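You operate a simulated robot arm through the tools that you are given. There is no shell and no other tool. Be economical: measure what you need, move in short steps, check, and stop when the job is done.

The job below is to be done with a simulated robot arm. You get a single attempt, and the scene is never put back.

JOB
Oil the stone and stone the burr off the steel plate, then lay the long bar on it.
Fine: oil from the green tin; the stone goes back where it lay; leave the knobs and the short bar. What is to be rubbed or washed off counts as gone when no trace of it is left.

The check looks at the end state, three seconds after you hand in, the way a careful person would. Anything else that was tipped, shoved, dropped, spilled or broken makes it a failure.

ROBOT AND FRAMES
A 6-joint arm with a two-finger parallel gripper, fixed in place. Base frame: the origin is at the foot of the arm, x ahead of it, y to its left, z up; the work surface is at about z = 900. Readings come in mm, rad, newtons and seconds.
With the tool pointing down near the work surface it reaches from about 240 to 660 mm from the base axis. Its first joint turns from -1.152 to 1.152 rad. Payload 2.9 kg.
The tool frame sits at the grasp point between the pads (the TCP): z along the fingers, y along the line on which they close. The tips reach 30 mm beyond it. Largest opening 110 mm; finger width 20, thickness 10; the body of the gripper, 48 by 112 mm, starts 55 mm behind the TCP.
Orientation is that of the tool frame in the base frame, as a unit quaternion [w, x, y, z]. With the fingers straight down and closing along the base's y, the tool's x points along the base's -x, its y along +y and its z along -z.

CONTROLS
- The arm moves only by the tool drive_tool. Its argument "plan" is a list of rows, each a list of 7 numbers: the finger opening in cm, from 0 to 11, then the shift along the tool's x, y, z in units of 250 mm (1.0 is 250 mm), then the turn, a rotation vector about the tool's x, y, z in units of 45 degrees (1.0 is 45 degrees). In form: [[gripper, x, y, z, wx, wy, wz], ...]. A call has 1 to 12 rows; each row is the pose to reach, as a shift and turn from the pose commanded when the call began, along the tool's axes at that moment. A call with a number of a shift or a turn outside -1 to 1 is refused whole. Each row takes 0.2 s and may step no farther than 50 mm and 0.15 rad from the row before; otherwise, or with a gripper value out of range, the whole call is refused. A pose out of reach is approached as far as the arm can. The call stops where the force on the tool passes 40 N (or 10 N more than at its start, if that is more) or the arm is blocked; 0.2 s more then pass. Each finger travels about 108 mm/s and halts on what it meets, pressing with about 32 N; the grip force reading is that of the motor and also rises with nothing between the fingers. The clock runs only during rows and for 0.2 s after the last one: add rows that repeat a pose to give the fingers time. The reply holds the time, the measured pose of the TCP, the force on the tool along the base axes, the opening and the grip force, in the units named above and with some noise, with the torque about the TCP (base axes, N m) and any sound that the robot's microphone picked up.
- Cameras (640 x 400 px; columns grow to the right, rows downward): "scene" is fixed at [87.4, 441.8, 1398.8]; the picture's right is [-0.64, -0.77, 0.00], its down [-0.34, 0.28, -0.90] and it looks along [0.69, -0.58, -0.44] (base axes); focal length 329 px, centre (320, 200). "wrist" rides on the gripper at [72, 17, -103] in the tool frame; the picture's right is [-0.23, 0.97, 0.00], its down [-0.76, -0.18, -0.62] and it looks along [-0.61, -0.14, 0.78] (tool axes); focal length 222 px, centre (320, 200). There is no depth. A picture from a camera that has moved, and an enlarged one, comes with that camera's place and axes in the base frame and with its lens.
- camera(camera): a new picture of that camera. The clock stands still meanwhile.
- close_up(camera, box): a new picture of the part [left, top, right, bottom] of that camera's present view, enlarged. The clock stands still meanwhile.
- sign_off(): hands the job in; it is judged then, once.

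Work in short steps. Places have to be worked out from the pictures, the camera data and where the tool is seen: move nearer, look again, correct. Check each grasp and each placing, and mend what went wrong. You have 120 turns and 68 pictures in all, those below and enlarged ones among them. Open the gripper and draw the arm clear of the work before you hand the job in, unless the task says otherwise; then end with one line.

The tools are called after "Emit:" by a JSON object that holds its "op" and its "data". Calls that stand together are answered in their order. drive_tool: Moves the arm, as the interface text tells. Its arguments: {"type":"object","properties":{"plan":{"type":"array","items":{"type":"array","items":{"type":"number"}}}},"required":["plan"]} The other tools are called the same way: camera (camera) takes a picture; close_up (camera, box) takes an enlarged picture of a part of a camera's view; sign_off () hands the job in.

At the start:

```text
clock: 0.0
ee_pos: [458.9, 16.7, 1200.3]
tool_rot: [0.0, 0.0, 1.0, 0.001]
ft_force: [-0.4, -0.3, 0.5]
torque: [0.02, 0.04, 0.01]
opening: 109.9
gripper_force: 0.0
```

scene: 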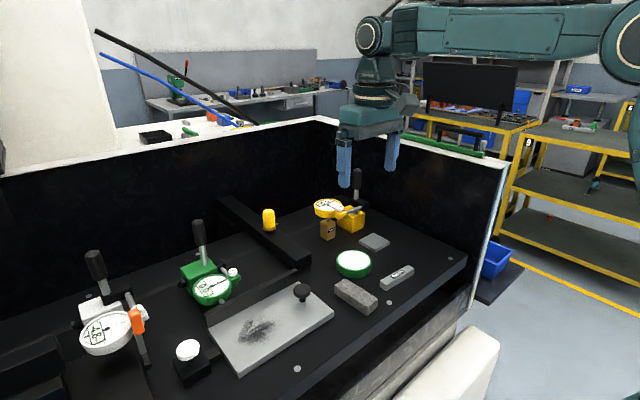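
wrist: 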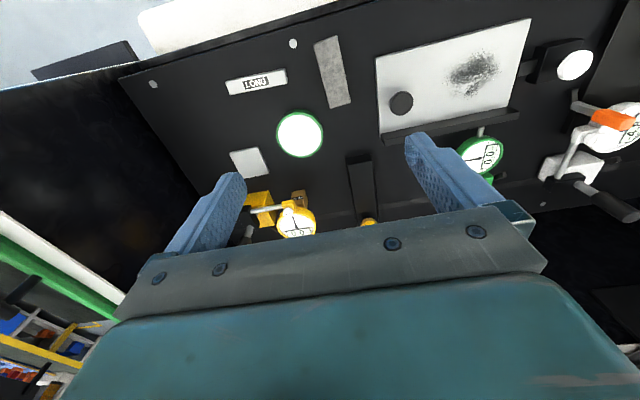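

I start by enlarging the work area to identify the objects.

Emit:
{"op": "close_up", "data": {"camera": "scene", "box": [300, 180, 480, 330]}}

Emit:
{"op": "close_up", "data": {"camera": "scene", "box": [60, 200, 340, 390]}}

Emit:
{"op": "close_up", "data": {"camera": "wrist", "box": [120, 20, 380, 240]}}

Emit:
{"op": "close_up", "data": {"camera": "wrist", "box": [340, 0, 640, 220]}}

```text
2.67 times, centred on (390, 255) of scene
camera zoom: at [87.4, 441.8, 1398.8], right [-0.64, -0.77, 0.0], down [-0.34, 0.28, -0.9], along [0.69, -0.58, -0.44], focal length 878 px, centre (133, 53)
```

zoom: 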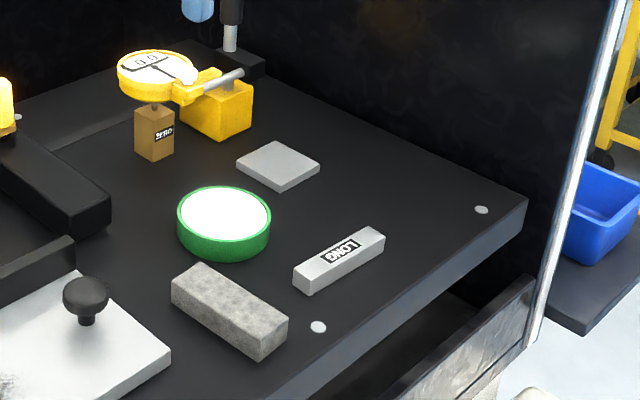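

```text
2.11 times, centred on (200, 295) of scene
camera zoom: at [87.4, 441.8, 1398.8], right [-0.64, -0.77, 0.0], down [-0.34, 0.28, -0.9], along [0.69, -0.58, -0.44], focal length 693 px, centre (573, 0)
```

zoom: 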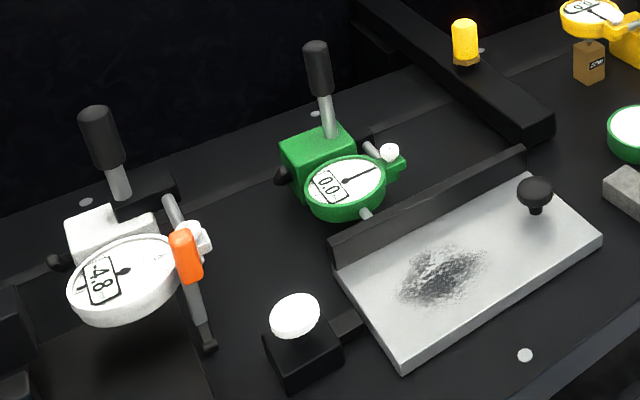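

```text
1.82 times, centred on (250, 130) of wrist
camera zoom: at [386.4, 34.3, 1304.1], right [0.23, 0.97, 0.0], down [0.76, -0.18, 0.62], along [0.61, -0.14, -0.78], focal length 404 px, centre (447, 327)
```

zoom: 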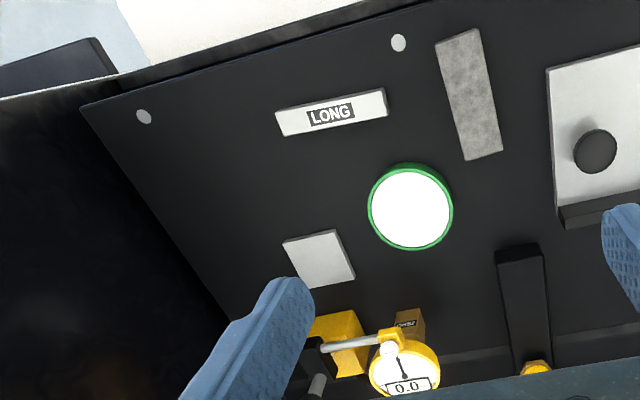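

```text
1.82 times, centred on (490, 110) of wrist
camera zoom: at [386.4, 34.3, 1304.1], right [0.23, 0.97, 0.0], down [0.76, -0.18, 0.62], along [0.61, -0.14, -0.78], focal length 404 px, centre (11, 364)
```

zoom: 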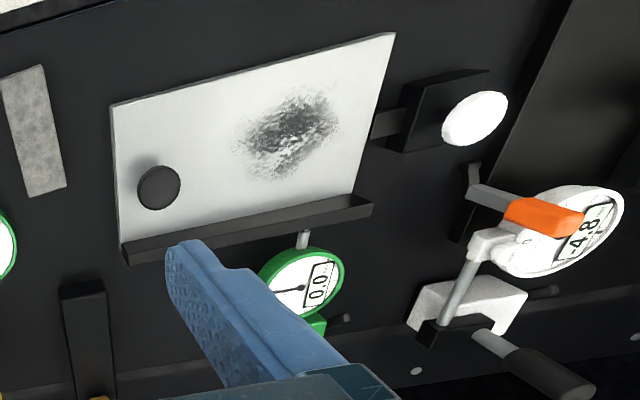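

I judge the stone at about (450,40), the tin at (531,-36), the LONG bar at (435,-78) and the plate at x 447–565, y 105–317. I'll lower the wrist for a nearer look at tin and stone.

Emit:
{"op": "drive_tool", "data": {"plan": [[11, 0.025, -0.05, 0.16, 0, 0, 0], [11, 0.05, -0.1, 0.32, 0, 0, 0], [11, 0.076, -0.148, 0.48, 0, 0, 0], [11, 0.076, -0.148, 0.48, 0, 0, 0]]}}

Emit:
{"op": "camera", "data": {"camera": "wrist"}}

Emit:
{"op": "close_up", "data": {"camera": "scene", "box": [320, 230, 420, 320]}}

```text
clock: 1.0
ee_pos: [437.5, -23.2, 1077.9]
tool_rot: [0.0, 0.001, 1.0, 0.0]
ft_force: [-0.6, 0.7, -0.5]
torque: [-0.01, 0.01, 0.01]
opening: 109.7
gripper_force: 0.1
```

```text
61 pictures are left
camera wrist: at [365.5, -5.3, 1182.3], right [0.23, 0.97, 0.0], down [0.76, -0.18, 0.62], along [0.61, -0.14, -0.78], focal length 222 px, centre (320, 200)
```

wrist: 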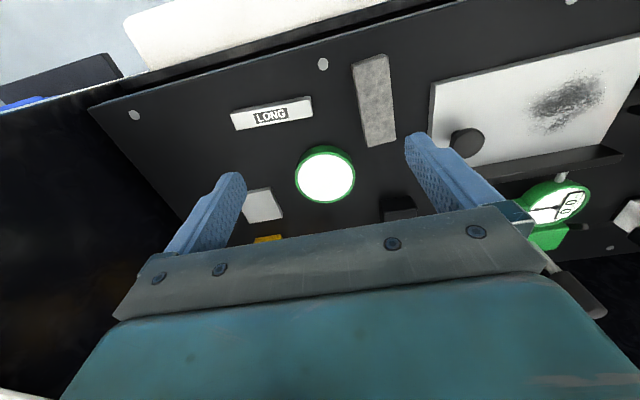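

```text
4.44 times, centred on (370, 275) of scene
camera zoom: at [87.4, 441.8, 1398.8], right [-0.64, -0.77, 0.0], down [-0.34, 0.28, -0.9], along [0.69, -0.58, -0.44], focal length 1464 px, centre (98, -133)
```

zoom: 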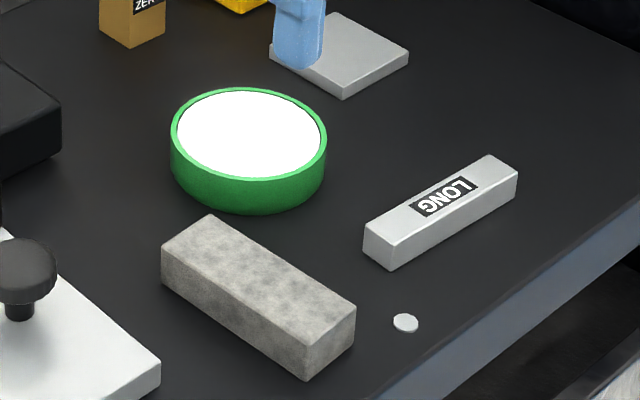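

The stone reads ~90×35×23 mm, centred about (452,39), turned ~3° from x. I move over it with the fingers set to 65 mm and check.

Emit:
{"op": "drive_tool", "data": {"plan": [[8, -0.02, 0.09, 0.1, 0, 0, -0.03], [6.5, -0.04, 0.18, 0.21, 0, 0, -0.06], [6.5, -0.056, 0.248, 0.32, 0, 0, -0.076], [6.5, -0.056, 0.248, 0.32, 0, 0, -0.076]]}}

Emit:
{"op": "camera", "data": {"camera": "wrist"}}

Emit:
{"op": "close_up", "data": {"camera": "scene", "box": [310, 210, 430, 320]}}

```text
clock: 2.0
ee_pos: [452.5, 42.6, 998.3]
tool_rot: [0.0, -0.029, 1.0, 0.0]
ft_force: [0.3, -0.2, 0.1]
torque: [-0.05, 0.03, 0.03]
opening: 65.0
gripper_force: 0.0
```

```text
59 pictures are left
camera wrist: at [379.8, 54.6, 1102.5], right [0.17, 0.99, 0.0], down [0.77, -0.13, 0.62], along [0.61, -0.11, -0.78], focal length 222 px, centre (320, 200)
```

wrist: 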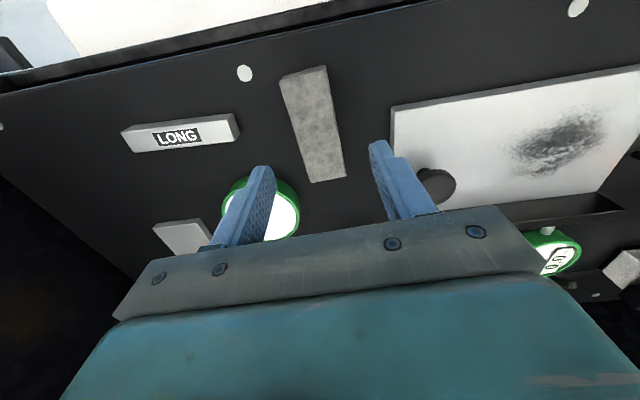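

```text
3.64 times, centred on (370, 265) of scene
camera zoom: at [87.4, 441.8, 1398.8], right [-0.64, -0.77, 0.0], down [-0.34, 0.28, -0.9], along [0.69, -0.58, -0.44], focal length 1198 px, centre (138, -36)
```

zoom: 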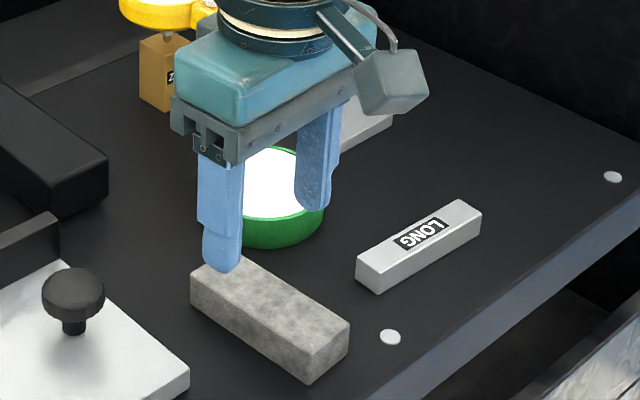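

Stone centre reads (451,39). I lower to z≈939, about 9 mm tip clearance, and then close.

Emit:
{"op": "drive_tool", "data": {"plan": [[6.5, 0.004, -0.014, 0.12, 0, 0, 0], [6.5, 0.004, -0.014, 0.237, 0, 0, 0], [6.5, 0.004, -0.014, 0.237, 0, 0, 0]]}}

Emit:
{"op": "close_up", "data": {"camera": "scene", "box": [310, 210, 430, 320]}}

```text
clock: 2.8
ee_pos: [451.0, 39.1, 940.1]
tool_rot: [0.0, -0.03, 1.0, 0.0]
ft_force: [0.7, -0.3, -0.5]
torque: [-0.01, 0.0, 0.03]
opening: 65.2
gripper_force: 0.1
```

```text
3.64 times, centred on (370, 265) of scene
camera zoom: at [87.4, 441.8, 1398.8], right [-0.64, -0.77, 0.0], down [-0.34, 0.28, -0.9], along [0.69, -0.58, -0.44], focal length 1198 px, centre (138, -36)
```

zoom: 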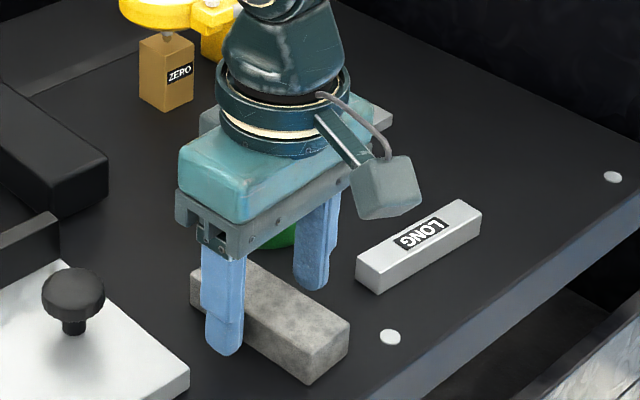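

Fingers straddle the stone midway along its length. Closing.

Emit:
{"op": "drive_tool", "data": {"plan": [[5, 0, 0, 0, 0, 0, 0], [4, 0, 0, 0, 0, 0, 0], [2.5, 0, 0, 0, 0, 0, 0], [2.5, 0, 0, 0, 0, 0, 0]]}}

```text
clock: 3.8
ee_pos: [451.3, 38.4, 940.8]
tool_rot: [0.001, -0.03, 1.0, -0.001]
ft_force: [-0.6, 0.0, -0.8]
torque: [-0.03, -0.02, -0.02]
opening: 35.5
gripper_force: 31.9
```

Gripped at 35.5 mm. I lift 60 mm and check.

Emit:
{"op": "drive_tool", "data": {"plan": [[2.5, 0, 0, -0.04, 0, 0, 0], [2.5, 0, 0, -0.12, 0, 0, 0], [2.5, 0, 0, -0.24, 0, 0, 0], [2.5, 0, 0, -0.24, 0, 0, 0]]}}

Emit:
{"op": "camera", "data": {"camera": "scene"}}

Emit:
{"op": "close_up", "data": {"camera": "wrist", "box": [160, 80, 400, 230]}}

```text
clock: 4.8
ee_pos: [455.1, 38.9, 1000.4]
tool_rot: [-0.001, -0.03, 1.0, 0.0]
ft_force: [0.2, 0.0, -1.8]
torque: [0.0, 0.0, 0.01]
opening: 35.6
gripper_force: 32.2
```

```text
56 pictures are left
```

scene: 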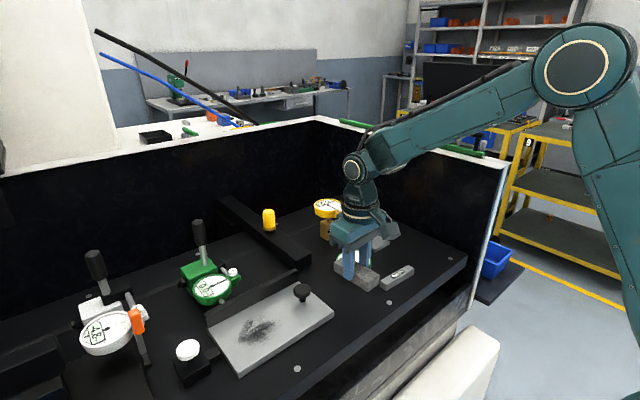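

```text
2.67 times, centred on (280, 155) of wrist
camera zoom: at [380.3, 52.9, 1104.3], right [0.17, 0.99, 0.0], down [0.77, -0.13, 0.62], along [0.61, -0.11, -0.78], focal length 592 px, centre (427, 320)
```

zoom: 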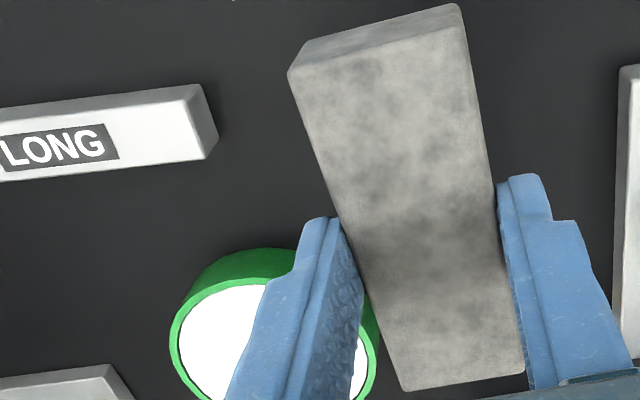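

Grip is firm. The tin's rim centre triangulates to (525,-34.5,~926). I carry the stone over it, with the stone's underside ~12 mm above the rim.

Emit:
{"op": "drive_tool", "data": {"plan": [[2.5, -0.09, -0.1, 0, 0, 0, 0], [2.5, -0.18, -0.2, 0, 0, 0, 0], [2.5, -0.274, -0.311, 0, 0, 0, 0], [2.5, -0.274, -0.311, 0.08, 0, 0, 0], [2.5, -0.274, -0.311, 0.08, 0, 0, 0]]}}

Emit:
{"op": "close_up", "data": {"camera": "scene", "box": [310, 210, 430, 300]}}

Emit:
{"op": "close_up", "data": {"camera": "wrist", "box": [200, 60, 440, 230]}}

```text
clock: 6.0
ee_pos: [523.6, -33.7, 980.9]
tool_rot: [-0.001, -0.03, 1.0, 0.0]
ft_force: [0.3, 0.1, -2.4]
torque: [-0.01, 0.02, 0.03]
opening: 35.3
gripper_force: 31.7
```

```text
4.44 times, centred on (370, 255) of scene
camera zoom: at [87.4, 441.8, 1398.8], right [-0.64, -0.77, 0.0], down [-0.34, 0.28, -0.9], along [0.69, -0.58, -0.44], focal length 1464 px, centre (98, -44)
```

zoom: 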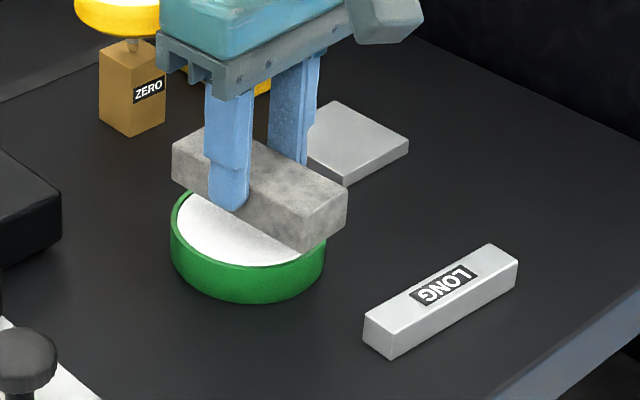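

```text
2.35 times, centred on (320, 145) of wrist
camera zoom: at [451.9, -21.3, 1085.0], right [0.17, 0.99, 0.0], down [0.77, -0.13, 0.62], along [0.61, -0.11, -0.78], focal length 523 px, centre (320, 329)
```

zoom: 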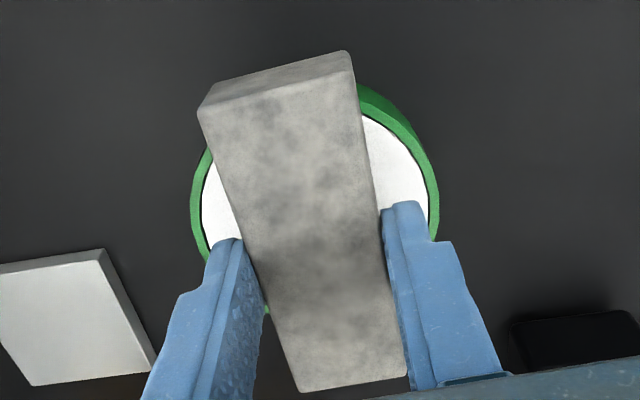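

The tin holds a white oil pad about level with the rim. I lower the stone flat onto it in small steps.

Emit:
{"op": "drive_tool", "data": {"plan": [[2.5, 0, 0, 0.04, 0, 0, 0], [2.5, 0, 0, 0.048, 0, 0, 0], [2.5, 0, 0, 0.052, 0, 0, 0], [2.5, 0, 0, 0.052, 0, 0, 0]]}}

```text
clock: 7.0
ee_pos: [524.7, -34.1, 967.2]
tool_rot: [0.0, -0.029, 1.0, 0.001]
ft_force: [-0.4, 0.1, -1.9]
torque: [-0.02, -0.01, 0.04]
opening: 35.5
gripper_force: 32.3
```

No contact yet, so I continue down in millimetre steps.

Emit:
{"op": "drive_tool", "data": {"plan": [[2.5, 0, 0, 0.004, 0, 0, 0], [2.5, 0, 0, 0.008, 0, 0, 0], [2.5, 0, 0, 0.008, 0, 0, 0]]}}

Emit:
{"op": "close_up", "data": {"camera": "scene", "box": [310, 230, 400, 295]}}

```text
clock: 7.8
ee_pos: [524.5, -34.6, 967.3]
tool_rot: [0.0, -0.03, 1.0, 0.0]
ft_force: [0.1, -0.1, -1.5]
torque: [0.01, -0.01, 0.02]
opening: 35.3
gripper_force: 32.1
```

```text
6.15 times, centred on (355, 262) of scene
camera zoom: at [87.4, 441.8, 1398.8], right [-0.64, -0.77, 0.0], down [-0.34, 0.28, -0.9], along [0.69, -0.58, -0.44], focal length 2027 px, centre (105, -185)
```

zoom: 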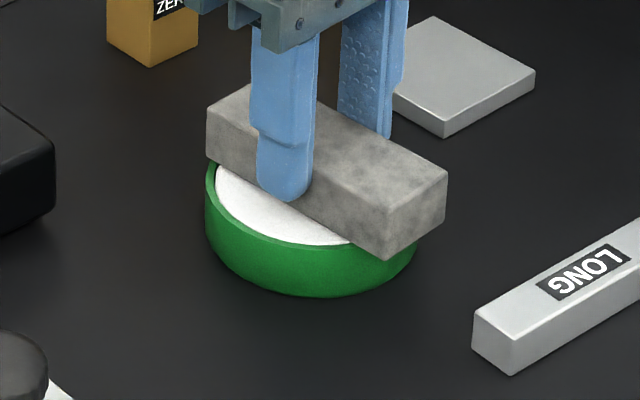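

Still no load on the tool and a small gap remains. Going down further, 1 mm at a time.

Emit:
{"op": "drive_tool", "data": {"plan": [[2.5, 0, 0, 0.004, 0, 0, 0], [2.5, 0, 0, 0.008, 0, 0, 0], [2.5, 0, 0, 0.008, 0, 0, 0]]}}

```text
clock: 8.6
ee_pos: [524.8, -33.8, 964.6]
tool_rot: [0.0, -0.03, 1.0, -0.001]
ft_force: [-0.8, 1.9, 1.2]
torque: [-0.02, 0.04, 0.0]
opening: 35.2
gripper_force: 31.7
```

The load shifted by about +3 N, so there is contact. I press 1 mm more.

Emit:
{"op": "drive_tool", "data": {"plan": [[2.5, 0, 0, 0.004, 0, 0, 0], [2.5, 0, 0, 0.004, 0, 0, 0], [2.5, 0, 0, 0.004, 0, 0, 0], [2.5, 0, 0, 0.004, 0, 0, 0]]}}

Emit:
{"op": "close_up", "data": {"camera": "scene", "box": [310, 230, 400, 295]}}

```text
clock: 9.6
ee_pos: [525.5, -33.3, 964.0]
tool_rot: [0.0, -0.03, 1.0, 0.0]
ft_force: [-4.2, 1.1, 17.6]
torque: [0.13, 0.44, -0.01]
opening: 35.4
gripper_force: 31.6
```

```text
6.15 times, centred on (355, 262) of scene
camera zoom: at [87.0, 441.8, 1398.8], right [-0.64, -0.77, 0.0], down [-0.34, 0.28, -0.9], along [0.69, -0.58, -0.44], focal length 2027 px, centre (105, -185)
```

zoom: 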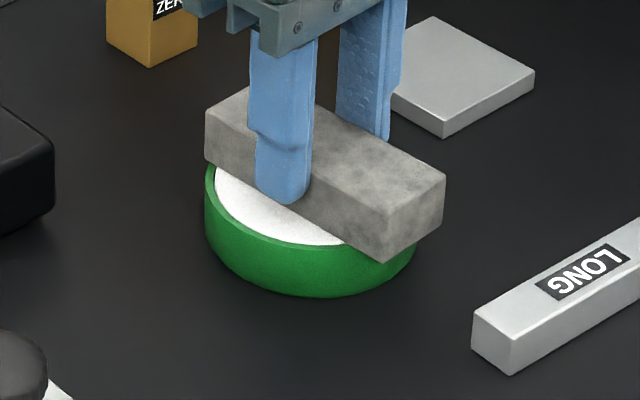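

Contact at 17 N. I lift 40 mm and look whether the stone shows oil.

Emit:
{"op": "drive_tool", "data": {"plan": [[2.5, 0, 0, -0.01, 0, 0, 0], [2.5, 0, 0, -0.08, 0, 0, 0], [2.5, 0, 0, -0.16, 0, 0, 0], [2.5, 0, 0, -0.16, 0, 0, 0]]}}

Emit:
{"op": "close_up", "data": {"camera": "scene", "box": [310, 210, 400, 275]}}

Emit:
{"op": "close_up", "data": {"camera": "wrist", "box": [200, 60, 440, 230]}}

```text
clock: 10.6
ee_pos: [525.8, -33.0, 1004.4]
tool_rot: [0.0, -0.03, 1.0, 0.0]
ft_force: [0.0, -0.3, -1.0]
torque: [-0.01, -0.01, 0.0]
opening: 35.2
gripper_force: 31.9
```

```text
6.15 times, centred on (355, 242) of scene
camera zoom: at [87.4, 441.8, 1398.8], right [-0.64, -0.77, 0.0], down [-0.34, 0.28, -0.9], along [0.69, -0.58, -0.44], focal length 2027 px, centre (105, -62)
```

zoom: 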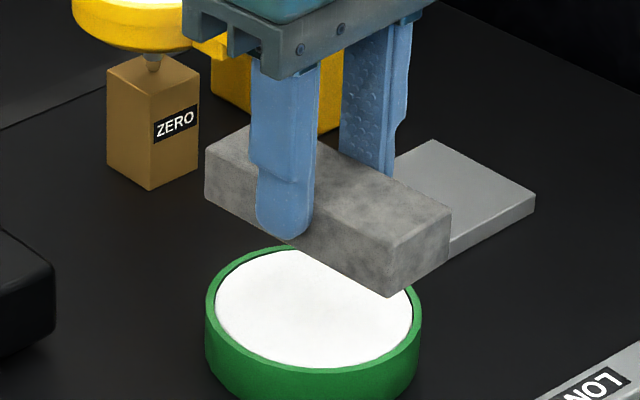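

```text
2.35 times, centred on (320, 145) of wrist
camera zoom: at [453.3, -20.8, 1107.9], right [0.17, 0.99, 0.0], down [0.77, -0.13, 0.62], along [0.61, -0.11, -0.78], focal length 523 px, centre (320, 329)
```

zoom: 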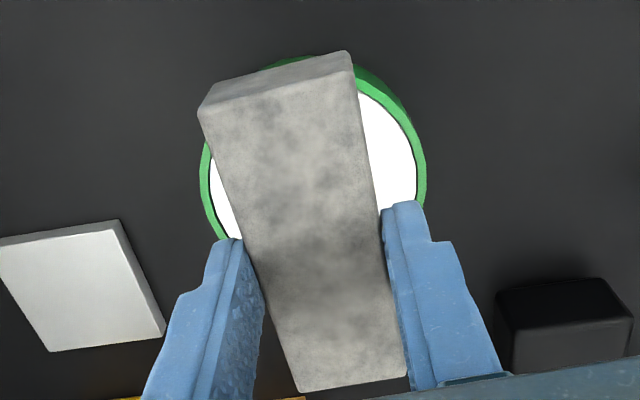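

No visible change from above. I raise the stone and tip it so the scene camera can see its underside.

Emit:
{"op": "drive_tool", "data": {"plan": [[2.5, 0, 0, -0.2, 0, 0, 0], [2.5, 0, 0, -0.4, 0, 0, 0], [2.5, 0.05, 0, -0.58, 0, 0, 0], [2.5, 0.1, 0, -0.6, -0.12, 0.11, 0], [2.5, 0.1, 0, -0.6, -0.24, 0.22, 0], [2.5, 0.1, 0, -0.6, -0.36, 0.33, 0], [2.5, 0.1, 0, -0.6, -0.48, 0.44, 0], [2.5, 0.1, 0, -0.6, -0.6, 0.55, 0], [2.5, 0.1, 0, -0.6, -0.72, 0.66, 0], [2.5, 0.1, 0, -0.6, -0.8, 0.75, 0], [2.5, 0.1, 0, -0.6, -0.8, 0.75, 0]]}}

Emit:
{"op": "camera", "data": {"camera": "scene"}}

```text
clock: 13.0
ee_pos: [362.4, 33.8, 992.6]
tool_rot: [-0.294, -0.027, 0.908, 0.297]
ft_force: [0.1, 0.2, -1.8]
torque: [-0.04, 0.0, 0.0]
opening: 35.6
gripper_force: 32.2
out of reach, approached as far as the arm can: row 4, 5, 6, 7, 8, 9, 10, 11
```

```text
48 pictures are left
```

scene: 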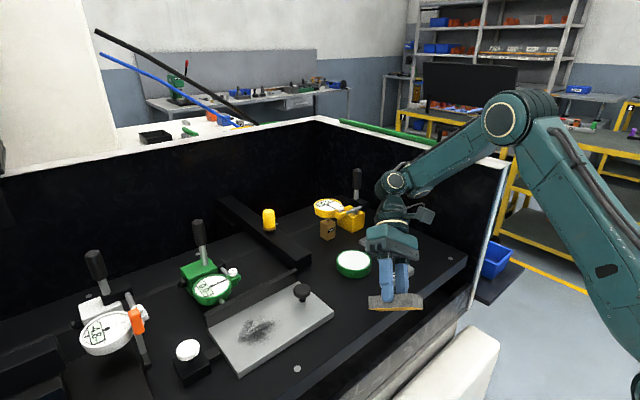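

The arm could not reach that pose and came lower, but nothing was touched and the underside shows. Enlarging.

Emit:
{"op": "close_up", "data": {"camera": "scene", "box": [350, 255, 440, 320]}}

```text
6.15 times, centred on (395, 288) of scene
camera zoom: at [87.4, 441.8, 1398.8], right [-0.64, -0.77, 0.0], down [-0.34, 0.28, -0.9], along [0.69, -0.58, -0.44], focal length 2027 px, centre (-142, -338)
```

zoom: 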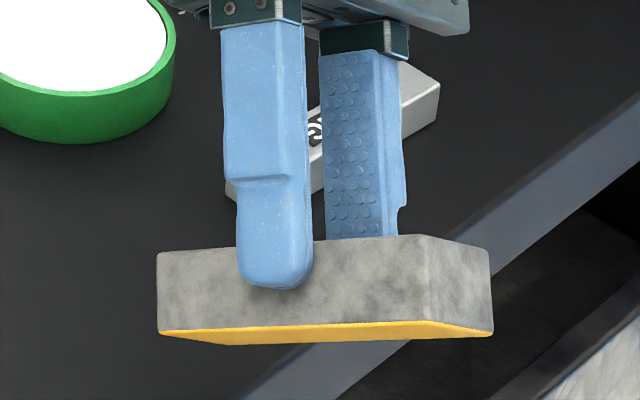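

The underside is amber, so it is oiled. I tilt back upright.

Emit:
{"op": "drive_tool", "data": {"plan": [[2.5, 0, 0, 0, 0.12, -0.11, 0], [2.5, 0, 0, 0, 0.24, -0.22, 0], [2.5, 0, 0, 0, 0.36, -0.33, 0], [2.5, 0, 0, 0, 0.48, -0.44, 0], [2.5, 0, 0, 0, 0.6, -0.55, 0], [2.5, 0, 0, 0, 0.72, -0.66, 0], [2.5, 0, 0, 0, 0.8, -0.75, 0], [2.5, 0, 0, 0, 0.8, -0.75, 0]]}}

```text
clock: 14.8
ee_pos: [363.4, 30.0, 993.9]
tool_rot: [0.0, -0.03, 1.0, -0.001]
ft_force: [0.1, 0.5, -1.2]
torque: [0.02, -0.03, -0.03]
opening: 35.6
gripper_force: 31.8
```

Upright at (363,30). I carry the stone around the front, then over the burr at about (503,250), high enough to clear the knob.

Emit:
{"op": "drive_tool", "data": {"plan": [[2.5, -0.01, 0.17, -0.064, 0, 0, 0], [2.5, -0.02, 0.34, -0.064, 0, 0, 0], [2.5, -0.03, 0.51, -0.064, 0, 0, 0], [2.5, -0.04, 0.69, -0.064, 0, 0, 0], [2.5, -0.053, 0.878, -0.064, 0, 0, 0], [2.5, -0.24, 0.867, -0.064, 0, 0, 0], [2.5, -0.43, 0.856, -0.064, 0, 0, 0], [2.5, -0.612, 0.845, -0.064, 0, 0, 0], [2.5, -0.612, 0.845, 0.06, 0, 0, 0], [2.5, -0.612, 0.845, 0.06, 0, 0, 0]]}}

Emit:
{"op": "camera", "data": {"camera": "scene"}}

Emit:
{"op": "camera", "data": {"camera": "wrist"}}

```text
clock: 17.0
ee_pos: [504.6, 250.6, 979.3]
tool_rot: [0.0, -0.029, 1.0, 0.0]
ft_force: [1.3, -0.6, -1.9]
torque: [0.04, -0.02, -0.01]
opening: 35.7
gripper_force: 32.0
```

```text
46 pictures are left
```

scene: 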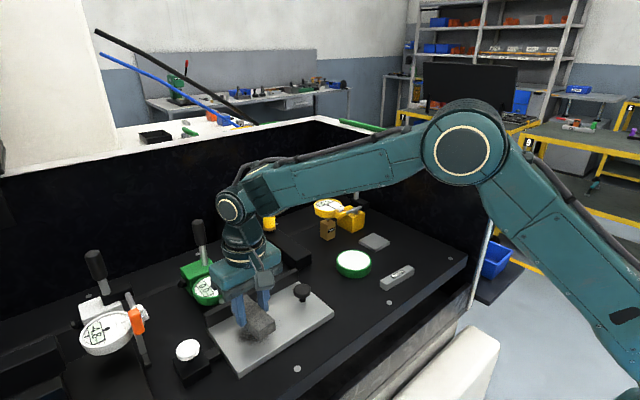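

```text
45 pictures are left
camera wrist: at [431.2, 262.6, 1082.4], right [0.17, 0.99, 0.0], down [0.77, -0.13, 0.62], along [0.61, -0.11, -0.78], focal length 222 px, centre (320, 200)
```

wrist: 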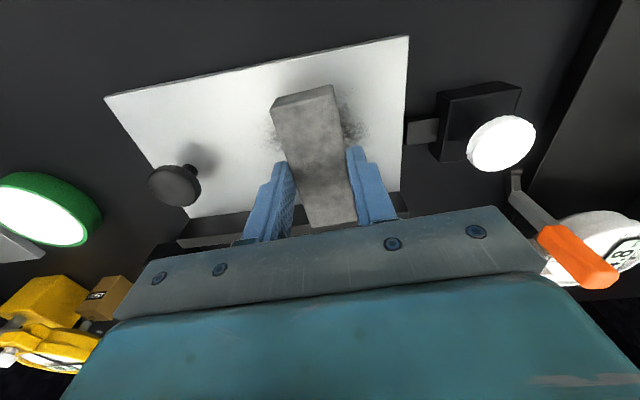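

The burr shows on both sides of the stone. I check the clearance between the stone's far end, the fence and the green gauge.

Emit:
{"op": "close_up", "data": {"camera": "scene", "box": [170, 240, 350, 380]}}

Emit:
{"op": "close_up", "data": {"camera": "wrist", "box": [200, 40, 440, 240]}}

```text
2.86 times, centred on (260, 310) of scene
camera zoom: at [87.4, 441.8, 1398.8], right [-0.64, -0.77, 0.0], down [-0.34, 0.28, -0.9], along [0.69, -0.58, -0.44], focal length 941 px, centre (491, -114)
```

zoom: 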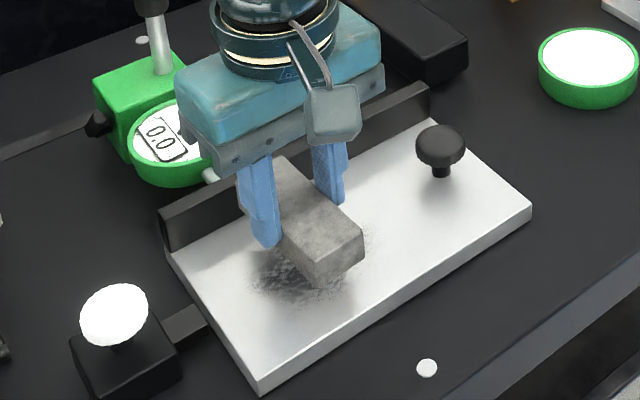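

```text
2.00 times, centred on (320, 140) of wrist
camera zoom: at [431.2, 262.6, 1082.4], right [0.17, 0.99, 0.0], down [0.77, -0.13, 0.62], along [0.61, -0.11, -0.78], focal length 444 px, centre (320, 320)
```

zoom: 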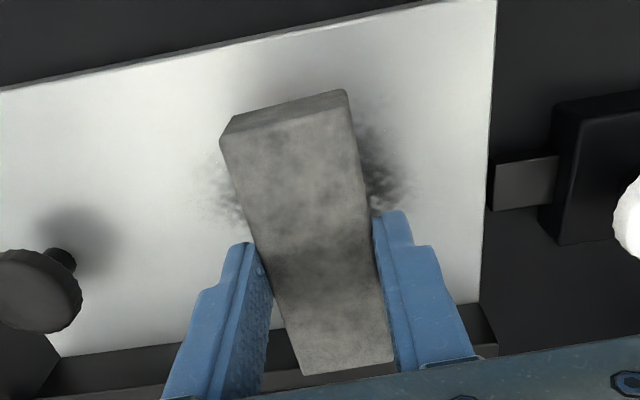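

Clear: the fence face is at x≈566 and the stone ends at ~551. I lower toward the plate (contact expected near TCP z≈953).

Emit:
{"op": "drive_tool", "data": {"plan": [[2.5, 0.008, 0, 0.05, 0, 0, 0], [2.5, 0.008, 0, 0.08, 0, 0, 0], [2.5, 0.008, 0, 0.084, 0, 0, 0], [2.5, 0.008, 0, 0.088, 0, 0, 0], [2.5, 0.008, 0, 0.088, 0, 0, 0]]}}

```text
clock: 18.2
ee_pos: [501.1, 250.0, 957.3]
tool_rot: [-0.001, -0.029, 1.0, 0.0]
ft_force: [0.5, 0.0, -0.8]
torque: [-0.01, -0.04, 0.02]
opening: 35.4
gripper_force: 31.8
```

No contact yet; stepping 1 mm per row.

Emit:
{"op": "drive_tool", "data": {"plan": [[2.5, 0, 0, 0.004, 0, 0, 0], [2.5, 0, 0, 0.008, 0, 0, 0], [2.5, 0, 0, 0.008, 0, 0, 0]]}}

```text
clock: 19.0
ee_pos: [500.9, 249.7, 957.2]
tool_rot: [0.001, -0.031, 1.0, 0.001]
ft_force: [-6.7, 1.3, 19.2]
torque: [-0.07, 0.68, -0.01]
opening: 35.3
gripper_force: 32.0
```

Contact with ~20 N. I rub along y across the burr with gentle strokes.

Emit:
{"op": "drive_tool", "data": {"plan": [[2.5, 0, 0.05, 0.006, 0, 0, 0], [2.5, 0, 0.1, 0.006, 0, 0, 0], [2.5, 0, 0.12, 0.006, 0, 0, 0], [2.5, 0, 0.06, 0.006, 0, 0, 0], [2.5, 0, 0, 0.006, 0, 0, 0], [2.5, 0, -0.06, 0.006, 0, 0, 0], [2.5, 0, -0.12, 0.006, 0, 0, 0], [2.5, 0, -0.18, 0.006, 0, 0, 0], [2.5, 0, -0.12, 0.006, 0, 0, 0], [2.5, 0, -0.06, 0.006, 0, 0, 0], [2.5, 0, 0, 0.006, 0, 0, 0]]}}

```text
clock: 21.4
ee_pos: [501.2, 249.2, 954.4]
tool_rot: [0.0, -0.029, 1.0, 0.0]
ft_force: [-0.4, -9.4, 21.0]
torque: [-0.28, 0.17, 0.14]
opening: 35.3
gripper_force: 32.1
```

Stroke completed with ~21 N load. I check the burr.

Emit:
{"op": "close_up", "data": {"camera": "wrist", "box": [200, 40, 440, 240]}}

Emit:
{"op": "close_up", "data": {"camera": "scene", "box": [170, 240, 350, 380]}}

```text
2.00 times, centred on (320, 140) of wrist
camera zoom: at [428.5, 260.8, 1057.6], right [0.17, 0.99, 0.0], down [0.77, -0.13, 0.62], along [0.61, -0.11, -0.78], focal length 444 px, centre (320, 320)
```

zoom: 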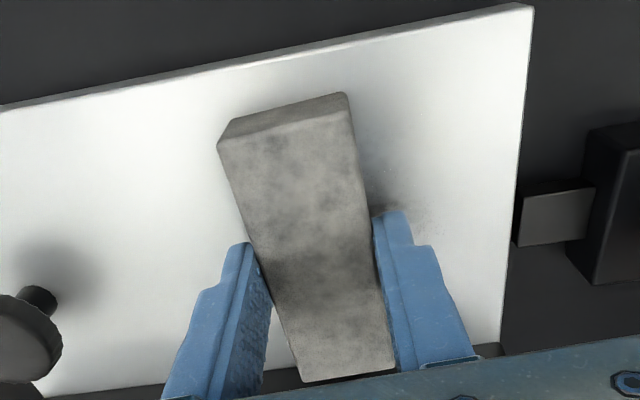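

```text
2.86 times, centred on (260, 310) of scene
camera zoom: at [87.1, 441.4, 1399.0], right [-0.64, -0.77, 0.0], down [-0.34, 0.28, -0.9], along [0.69, -0.58, -0.44], focal length 941 px, centre (491, -114)
```

zoom: 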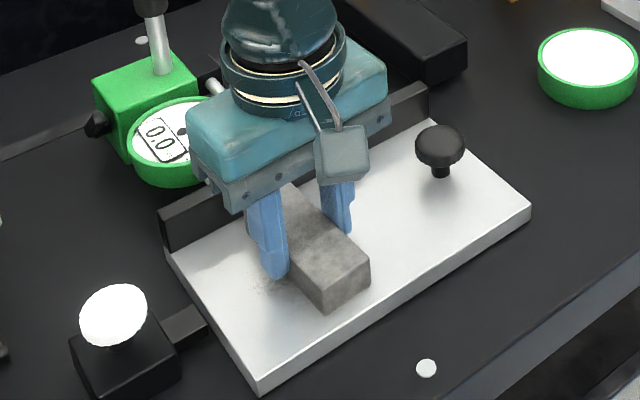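

Most of it is gone; a faint trace remains on the left (+y). More strokes.

Emit:
{"op": "drive_tool", "data": {"plan": [[2.5, 0, 0.05, 0, 0, 0, 0], [2.5, 0, 0.1, 0, 0, 0, 0], [2.5, 0, 0.14, 0, 0, 0, 0], [2.5, 0, 0.09, 0, 0, 0, 0], [2.5, 0, 0.04, 0, 0, 0, 0], [2.5, 0, 0.09, 0, 0, 0, 0], [2.5, 0, 0.14, 0, 0, 0, 0], [2.5, 0, 0.09, 0, 0, 0, 0], [2.5, 0, 0.04, 0, 0, 0, 0], [2.5, 0, 0.09, 0, 0, 0, 0], [2.5, 0, 0.14, 0, 0, 0, 0], [2.5, 0, 0.09, 0, 0, 0, 0]]}}

Emit:
{"op": "drive_tool", "data": {"plan": [[2.5, 0, -0.05, 0, 0, 0, 0], [2.5, 0, -0.1, 0, 0, 0, 0], [2.5, 0, -0.15, 0, 0, 0, 0], [2.5, 0, -0.2, 0, 0, 0, 0], [2.5, 0, -0.26, 0, 0, 0, 0], [2.5, 0, -0.2, 0, 0, 0, 0], [2.5, 0, -0.14, 0, 0, 0, 0], [2.5, 0, -0.2, 0, 0, 0, 0], [2.5, 0, -0.26, 0, 0, 0, 0]]}}

Emit:
{"op": "close_up", "data": {"camera": "scene", "box": [190, 270, 310, 370]}}

```text
clock: 24.0
ee_pos: [500.4, 272.8, 954.0]
tool_rot: [0.001, -0.029, 1.0, 0.001]
ft_force: [-0.3, 3.3, 6.0]
torque: [0.06, 0.34, -0.18]
opening: 35.4
gripper_force: 32.3
```

```text
clock: 26.0
ee_pos: [503.5, 208.6, 954.7]
tool_rot: [0.0, -0.03, 1.0, 0.0]
ft_force: [0.3, 0.1, -1.5]
torque: [0.02, 0.01, 0.01]
opening: 35.5
gripper_force: 31.8
```

```text
4.00 times, centred on (250, 320) of scene
camera zoom: at [87.4, 441.8, 1398.8], right [-0.64, -0.77, 0.0], down [-0.34, 0.28, -0.9], along [0.69, -0.58, -0.44], focal length 1317 px, centre (600, -280)
```

zoom: 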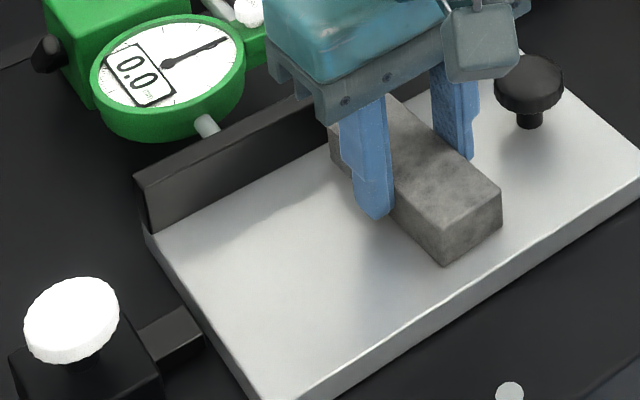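

The left side looks clean. The load faded out on the last strokes, so I lift and inspect the whole plate.

Emit:
{"op": "drive_tool", "data": {"plan": [[2.5, 0, 0, -0.1, 0, 0, 0], [2.5, 0.12, -0.08, -0.2, 0, 0, 0], [2.5, 0.25, -0.12, -0.24, 0, 0, 0], [2.5, 0.25, -0.12, -0.24, 0, 0, 0]]}}

Emit:
{"op": "camera", "data": {"camera": "wrist"}}

Emit:
{"op": "close_up", "data": {"camera": "scene", "box": [190, 270, 340, 380]}}

```text
clock: 27.0
ee_pos: [444.6, 174.1, 1013.2]
tool_rot: [0.001, -0.03, 1.0, 0.0]
ft_force: [0.3, -0.3, -1.4]
torque: [0.0, -0.03, -0.01]
opening: 35.4
gripper_force: 32.4
```

```text
39 pictures are left
camera wrist: at [371.5, 187.1, 1117.8], right [0.17, 0.99, 0.0], down [0.77, -0.13, 0.62], along [0.61, -0.11, -0.78], focal length 222 px, centre (320, 200)
```

wrist: 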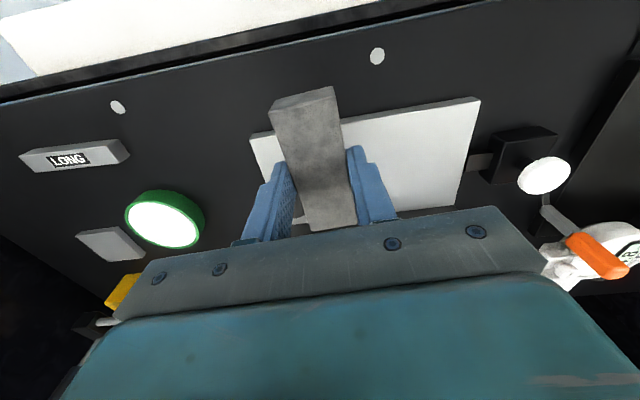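

```text
3.64 times, centred on (265, 325) of scene
camera zoom: at [87.4, 441.8, 1398.8], right [-0.64, -0.77, 0.0], down [-0.34, 0.28, -0.9], along [0.69, -0.58, -0.44], focal length 1198 px, centre (520, -254)
```

zoom: 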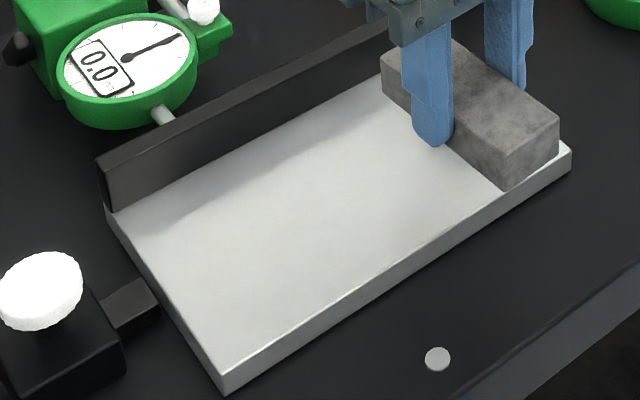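

The plate looks clean from here. I bring the stone back over its place at (451,39) and stop ~12 mm above the table.

Emit:
{"op": "drive_tool", "data": {"plan": [[2.5, 0.002, -0.18, 0, 0, 0, 0], [2.5, 0.004, -0.36, 0, 0, 0, 0], [2.5, 0.006, -0.542, 0, 0, 0, 0], [2.5, 0.006, -0.542, 0.14, 0, 0, 0], [2.5, 0.006, -0.542, 0.24, 0, 0, 0], [2.5, 0.006, -0.542, 0.24, 0, 0, 0]]}}

Emit:
{"op": "close_up", "data": {"camera": "scene", "box": [190, 270, 340, 380]}}

```text
clock: 28.4
ee_pos: [453.5, 38.6, 954.5]
tool_rot: [-0.001, -0.03, 1.0, 0.001]
ft_force: [-0.5, -0.3, -2.2]
torque: [0.0, -0.03, -0.05]
opening: 35.4
gripper_force: 31.9
```

```text
3.64 times, centred on (265, 325) of scene
camera zoom: at [87.4, 441.8, 1398.8], right [-0.64, -0.77, 0.0], down [-0.34, 0.28, -0.9], along [0.69, -0.58, -0.44], focal length 1198 px, centre (520, -254)
```

zoom: 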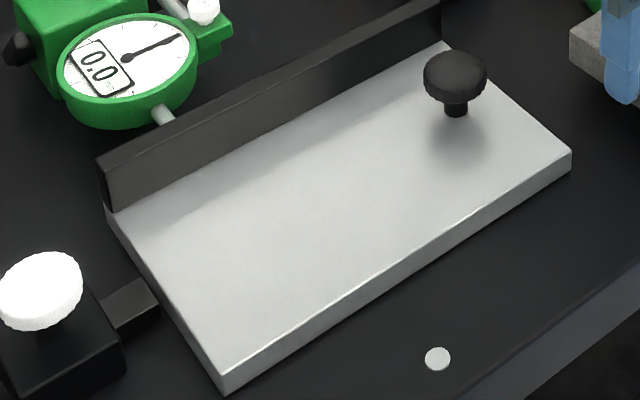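

I zoom in harder on the former burr area to be sure no trace is left.

Emit:
{"op": "close_up", "data": {"camera": "scene", "box": [225, 305, 295, 350]}}

```text
8.89 times, centred on (260, 328) of scene
camera zoom: at [87.4, 441.8, 1398.8], right [-0.64, -0.77, 0.0], down [-0.34, 0.28, -0.9], along [0.69, -0.58, -0.44], focal length 2927 px, centre (853, -933)
```

zoom: 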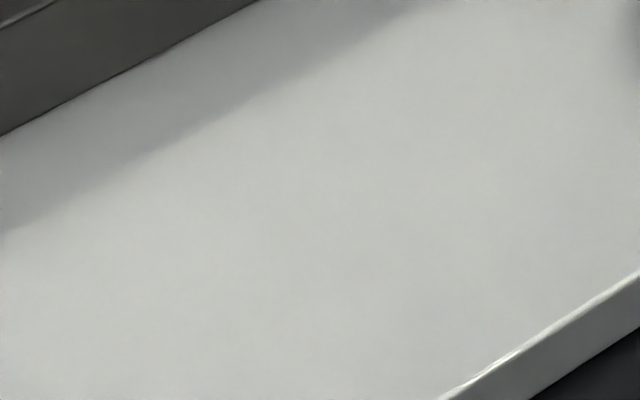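

The plate is clean. I lower the stone toward its old spot.

Emit:
{"op": "drive_tool", "data": {"plan": [[2.5, 0.006, 0, 0.02, 0, 0, 0], [2.5, 0.006, 0, 0.04, 0, 0, 0], [2.5, 0.006, 0, 0.048, 0, 0, 0], [2.5, 0.006, 0, 0.048, 0, 0, 0]]}}

```text
clock: 29.4
ee_pos: [449.2, 38.3, 942.9]
tool_rot: [-0.001, -0.029, 1.0, 0.0]
ft_force: [0.6, -0.5, -1.5]
torque: [0.0, 0.01, -0.01]
opening: 35.4
gripper_force: 31.7
```

Reading (449,38,943), with no contact yet. I go on in 1 mm steps.

Emit:
{"op": "drive_tool", "data": {"plan": [[2.5, -0.004, 0, 0.004, 0, 0, 0], [2.5, -0.004, 0, 0.008, 0, 0, 0], [2.5, -0.004, 0, 0.008, 0, 0, 0]]}}

Emit:
{"op": "close_up", "data": {"camera": "scene", "box": [310, 210, 430, 320]}}

```text
clock: 30.2
ee_pos: [450.2, 38.4, 939.6]
tool_rot: [0.0, -0.03, 1.0, 0.0]
ft_force: [-0.9, 0.2, -1.0]
torque: [-0.02, -0.01, 0.03]
opening: 35.5
gripper_force: 32.1
```

```text
3.64 times, centred on (370, 265) of scene
camera zoom: at [87.4, 441.8, 1398.8], right [-0.64, -0.77, 0.0], down [-0.34, 0.28, -0.9], along [0.69, -0.58, -0.44], focal length 1198 px, centre (138, -36)
```

zoom: 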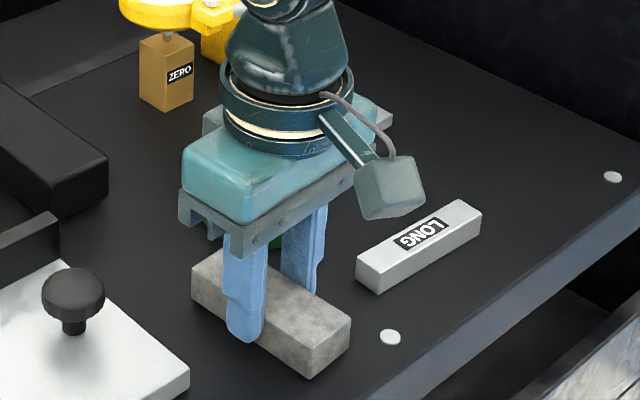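

The stone is visually within ~2 mm of its old outline and just above the table. Continuing down gently.

Emit:
{"op": "drive_tool", "data": {"plan": [[2.5, 0, 0, 0.004, 0, 0, 0], [2.5, 0, 0, 0.008, 0, 0, 0], [2.5, 0, 0, 0.008, 0, 0, 0]]}}

```text
clock: 31.0
ee_pos: [449.9, 37.3, 938.0]
tool_rot: [-0.001, -0.03, 1.0, 0.0]
ft_force: [-0.5, -0.6, -0.8]
torque: [-0.01, 0.04, 0.02]
opening: 35.4
gripper_force: 31.6
```

No load change yet; next steps.

Emit:
{"op": "drive_tool", "data": {"plan": [[2.5, 0, 0.002, 0.004, 0, 0, 0], [2.5, 0, 0.002, 0.004, 0, 0, 0], [2.5, 0, 0.002, 0.004, 0, 0, 0]]}}

Emit:
{"op": "close_up", "data": {"camera": "scene", "box": [310, 210, 430, 320]}}

```text
clock: 31.8
ee_pos: [449.6, 38.8, 939.7]
tool_rot: [0.0, -0.029, 1.0, 0.001]
ft_force: [-0.8, -0.3, -1.7]
torque: [0.04, 0.02, 0.0]
opening: 35.4
gripper_force: 32.4
```

```text
3.64 times, centred on (370, 265) of scene
camera zoom: at [87.4, 441.8, 1398.8], right [-0.64, -0.77, 0.0], down [-0.34, 0.28, -0.9], along [0.69, -0.58, -0.44], focal length 1198 px, centre (138, -36)
```

zoom: 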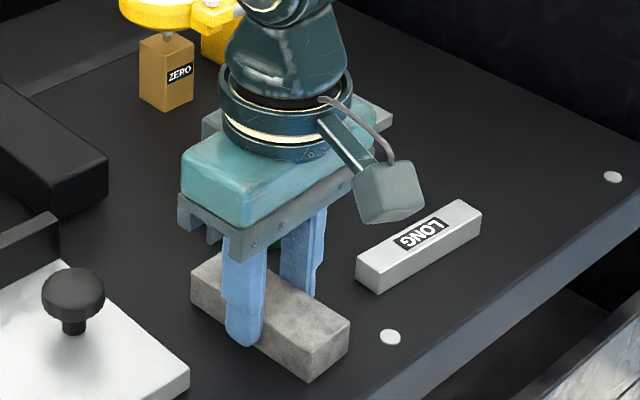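

Almost at the old outline; one more millimetre or so.

Emit:
{"op": "drive_tool", "data": {"plan": [[2.5, 0, 0, 0.003, 0, 0, 0], [2.5, 0, 0, 0.006, 0, 0, 0], [2.5, 0, 0, 0.006, 0, 0, 0]]}}

```text
clock: 32.6
ee_pos: [450.7, 38.9, 937.1]
tool_rot: [0.001, -0.029, 1.0, 0.0]
ft_force: [-2.4, 1.0, 15.1]
torque: [-0.01, 0.82, 0.01]
opening: 35.3
gripper_force: 31.8
```

Seated (15 N at z≈937). I open the fingers and rise.

Emit:
{"op": "drive_tool", "data": {"plan": [[3.8, 0, 0, -0.002, 0, 0, 0], [5, 0, 0, -0.002, 0, 0, 0], [6.5, 0, 0, -0.002, 0, 0, 0], [6.5, 0, 0, -0.1, 0, 0, 0], [6.5, 0, 0, -0.3, 0, 0, 0], [6.5, 0, 0, -0.3, 0, 0, 0]]}}

Emit:
{"op": "close_up", "data": {"camera": "scene", "box": [310, 210, 430, 320]}}

Emit:
{"op": "camera", "data": {"camera": "wrist"}}

```text
clock: 34.0
ee_pos: [449.5, 37.4, 1013.5]
tool_rot: [0.0, -0.03, 1.0, 0.0]
ft_force: [0.2, 0.4, 0.3]
torque: [0.0, 0.0, 0.06]
opening: 64.9
gripper_force: 0.0
```

```text
3.64 times, centred on (370, 265) of scene
camera zoom: at [87.4, 441.8, 1398.8], right [-0.64, -0.77, 0.0], down [-0.34, 0.28, -0.9], along [0.69, -0.58, -0.44], focal length 1198 px, centre (138, -36)
```

zoom: 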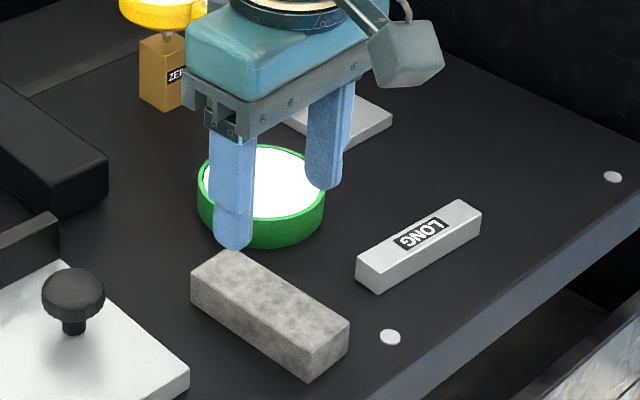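

```text
32 pictures are left
camera wrist: at [376.7, 50.2, 1117.0], right [0.17, 0.99, 0.0], down [0.77, -0.13, 0.62], along [0.61, -0.11, -0.78], focal length 222 px, centre (320, 200)
```

wrist: 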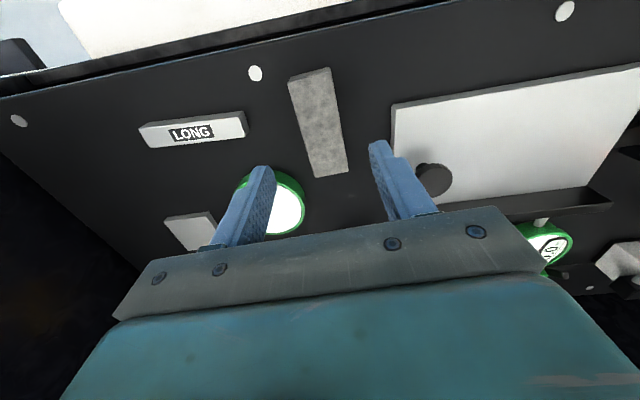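

The stone lies exactly as before. The LONG bar is ~95×19×16 mm, centred near (434,-80), with its length along y. I go above it and turn the tool ~83° so the fingers close along x.

Emit:
{"op": "drive_tool", "data": {"plan": [[6, 0.03, -0.12, 0, 0, 0, -0.15], [6, 0.06, -0.25, 0, 0, 0, -0.3], [6, 0.08, -0.36, 0, 0, 0, -0.45], [5, 0.092, -0.469, 0, 0, 0, -0.6], [5, 0.092, -0.469, 0, 0, 0, -0.76], [5, 0.092, -0.469, 0, 0, 0, -0.92], [5, 0.092, -0.469, 0, 0, 0, -0.92]]}}

Emit:
{"op": "drive_tool", "data": {"plan": [[5, 0, 0, 0, 0, 0, -0.15], [5, 0, 0, 0, 0, 0, -0.3], [5, 0, 0, 0, 0, 0, -0.45], [5, 0, 0, 0, 0, 0, -0.6], [5, 0, 0, 0, 0, 0, -0.76], [5, 0, 0, 0, 0, 0, -0.92], [5, 0, 0, 0, 0, 0, -0.92]]}}

Emit:
{"op": "camera", "data": {"camera": "wrist"}}

Emit:
{"op": "close_up", "data": {"camera": "scene", "box": [340, 210, 460, 310]}}

```text
clock: 35.6
ee_pos: [432.8, -79.9, 1011.1]
tool_rot: [0.0, -0.382, 0.924, 0.0]
ft_force: [0.0, -0.5, 0.1]
torque: [-0.04, 0.01, 0.02]
opening: 50.0
gripper_force: 0.1
```

```text
clock: 37.2
ee_pos: [433.4, -79.1, 1010.6]
tool_rot: [0.0, -0.683, 0.73, 0.0]
ft_force: [0.4, 0.4, 0.9]
torque: [-0.03, 0.03, -0.01]
opening: 50.3
gripper_force: 0.0
```

```text
31 pictures are left
camera wrist: at [412.3, -150.9, 1114.4], right [-0.96, 0.29, 0.0], down [0.23, 0.75, 0.62], along [0.18, 0.6, -0.78], focal length 222 px, centre (320, 200)
```

wrist: 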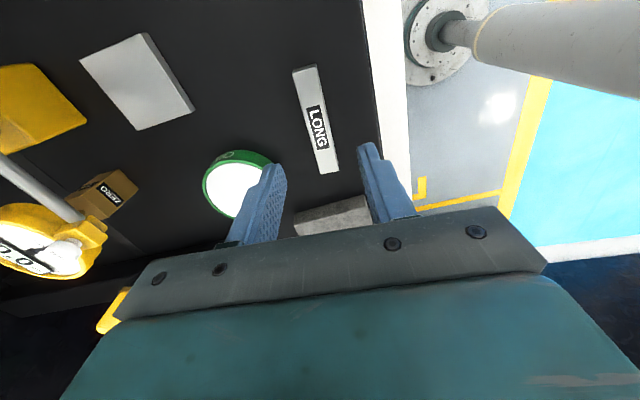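

```text
4.00 times, centred on (400, 260) of scene
camera zoom: at [87.4, 441.8, 1398.8], right [-0.64, -0.77, 0.0], down [-0.34, 0.28, -0.9], along [0.69, -0.58, -0.44], focal length 1317 px, centre (0, -40)
```

zoom: 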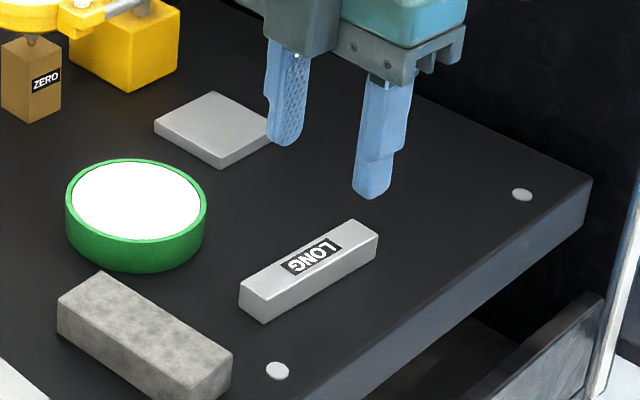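

The bar's centre is confirmed at (434,-80), and the tool is square to it. I lower to z≈935.

Emit:
{"op": "drive_tool", "data": {"plan": [[5, 0, 0, 0.15, 0, 0, 0], [5, 0, 0, 0.27, 0, 0, 0], [5, 0, 0, 0.3, 0, 0, 0], [5, 0, 0, 0.3, 0, 0, 0]]}}

Emit:
{"op": "close_up", "data": {"camera": "scene", "box": [340, 210, 460, 310]}}

```text
clock: 38.2
ee_pos: [434.2, -79.6, 935.5]
tool_rot: [0.0, -0.684, 0.73, -0.001]
ft_force: [-0.4, -0.5, -0.9]
torque: [0.0, 0.02, 0.01]
opening: 49.9
gripper_force: 0.1
```

```text
4.00 times, centred on (400, 260) of scene
camera zoom: at [87.4, 441.8, 1398.8], right [-0.64, -0.77, 0.0], down [-0.34, 0.28, -0.9], along [0.69, -0.58, -0.44], focal length 1317 px, centre (0, -40)
```

zoom: 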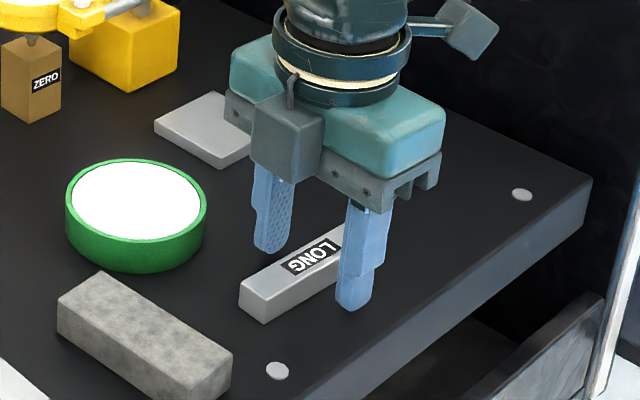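

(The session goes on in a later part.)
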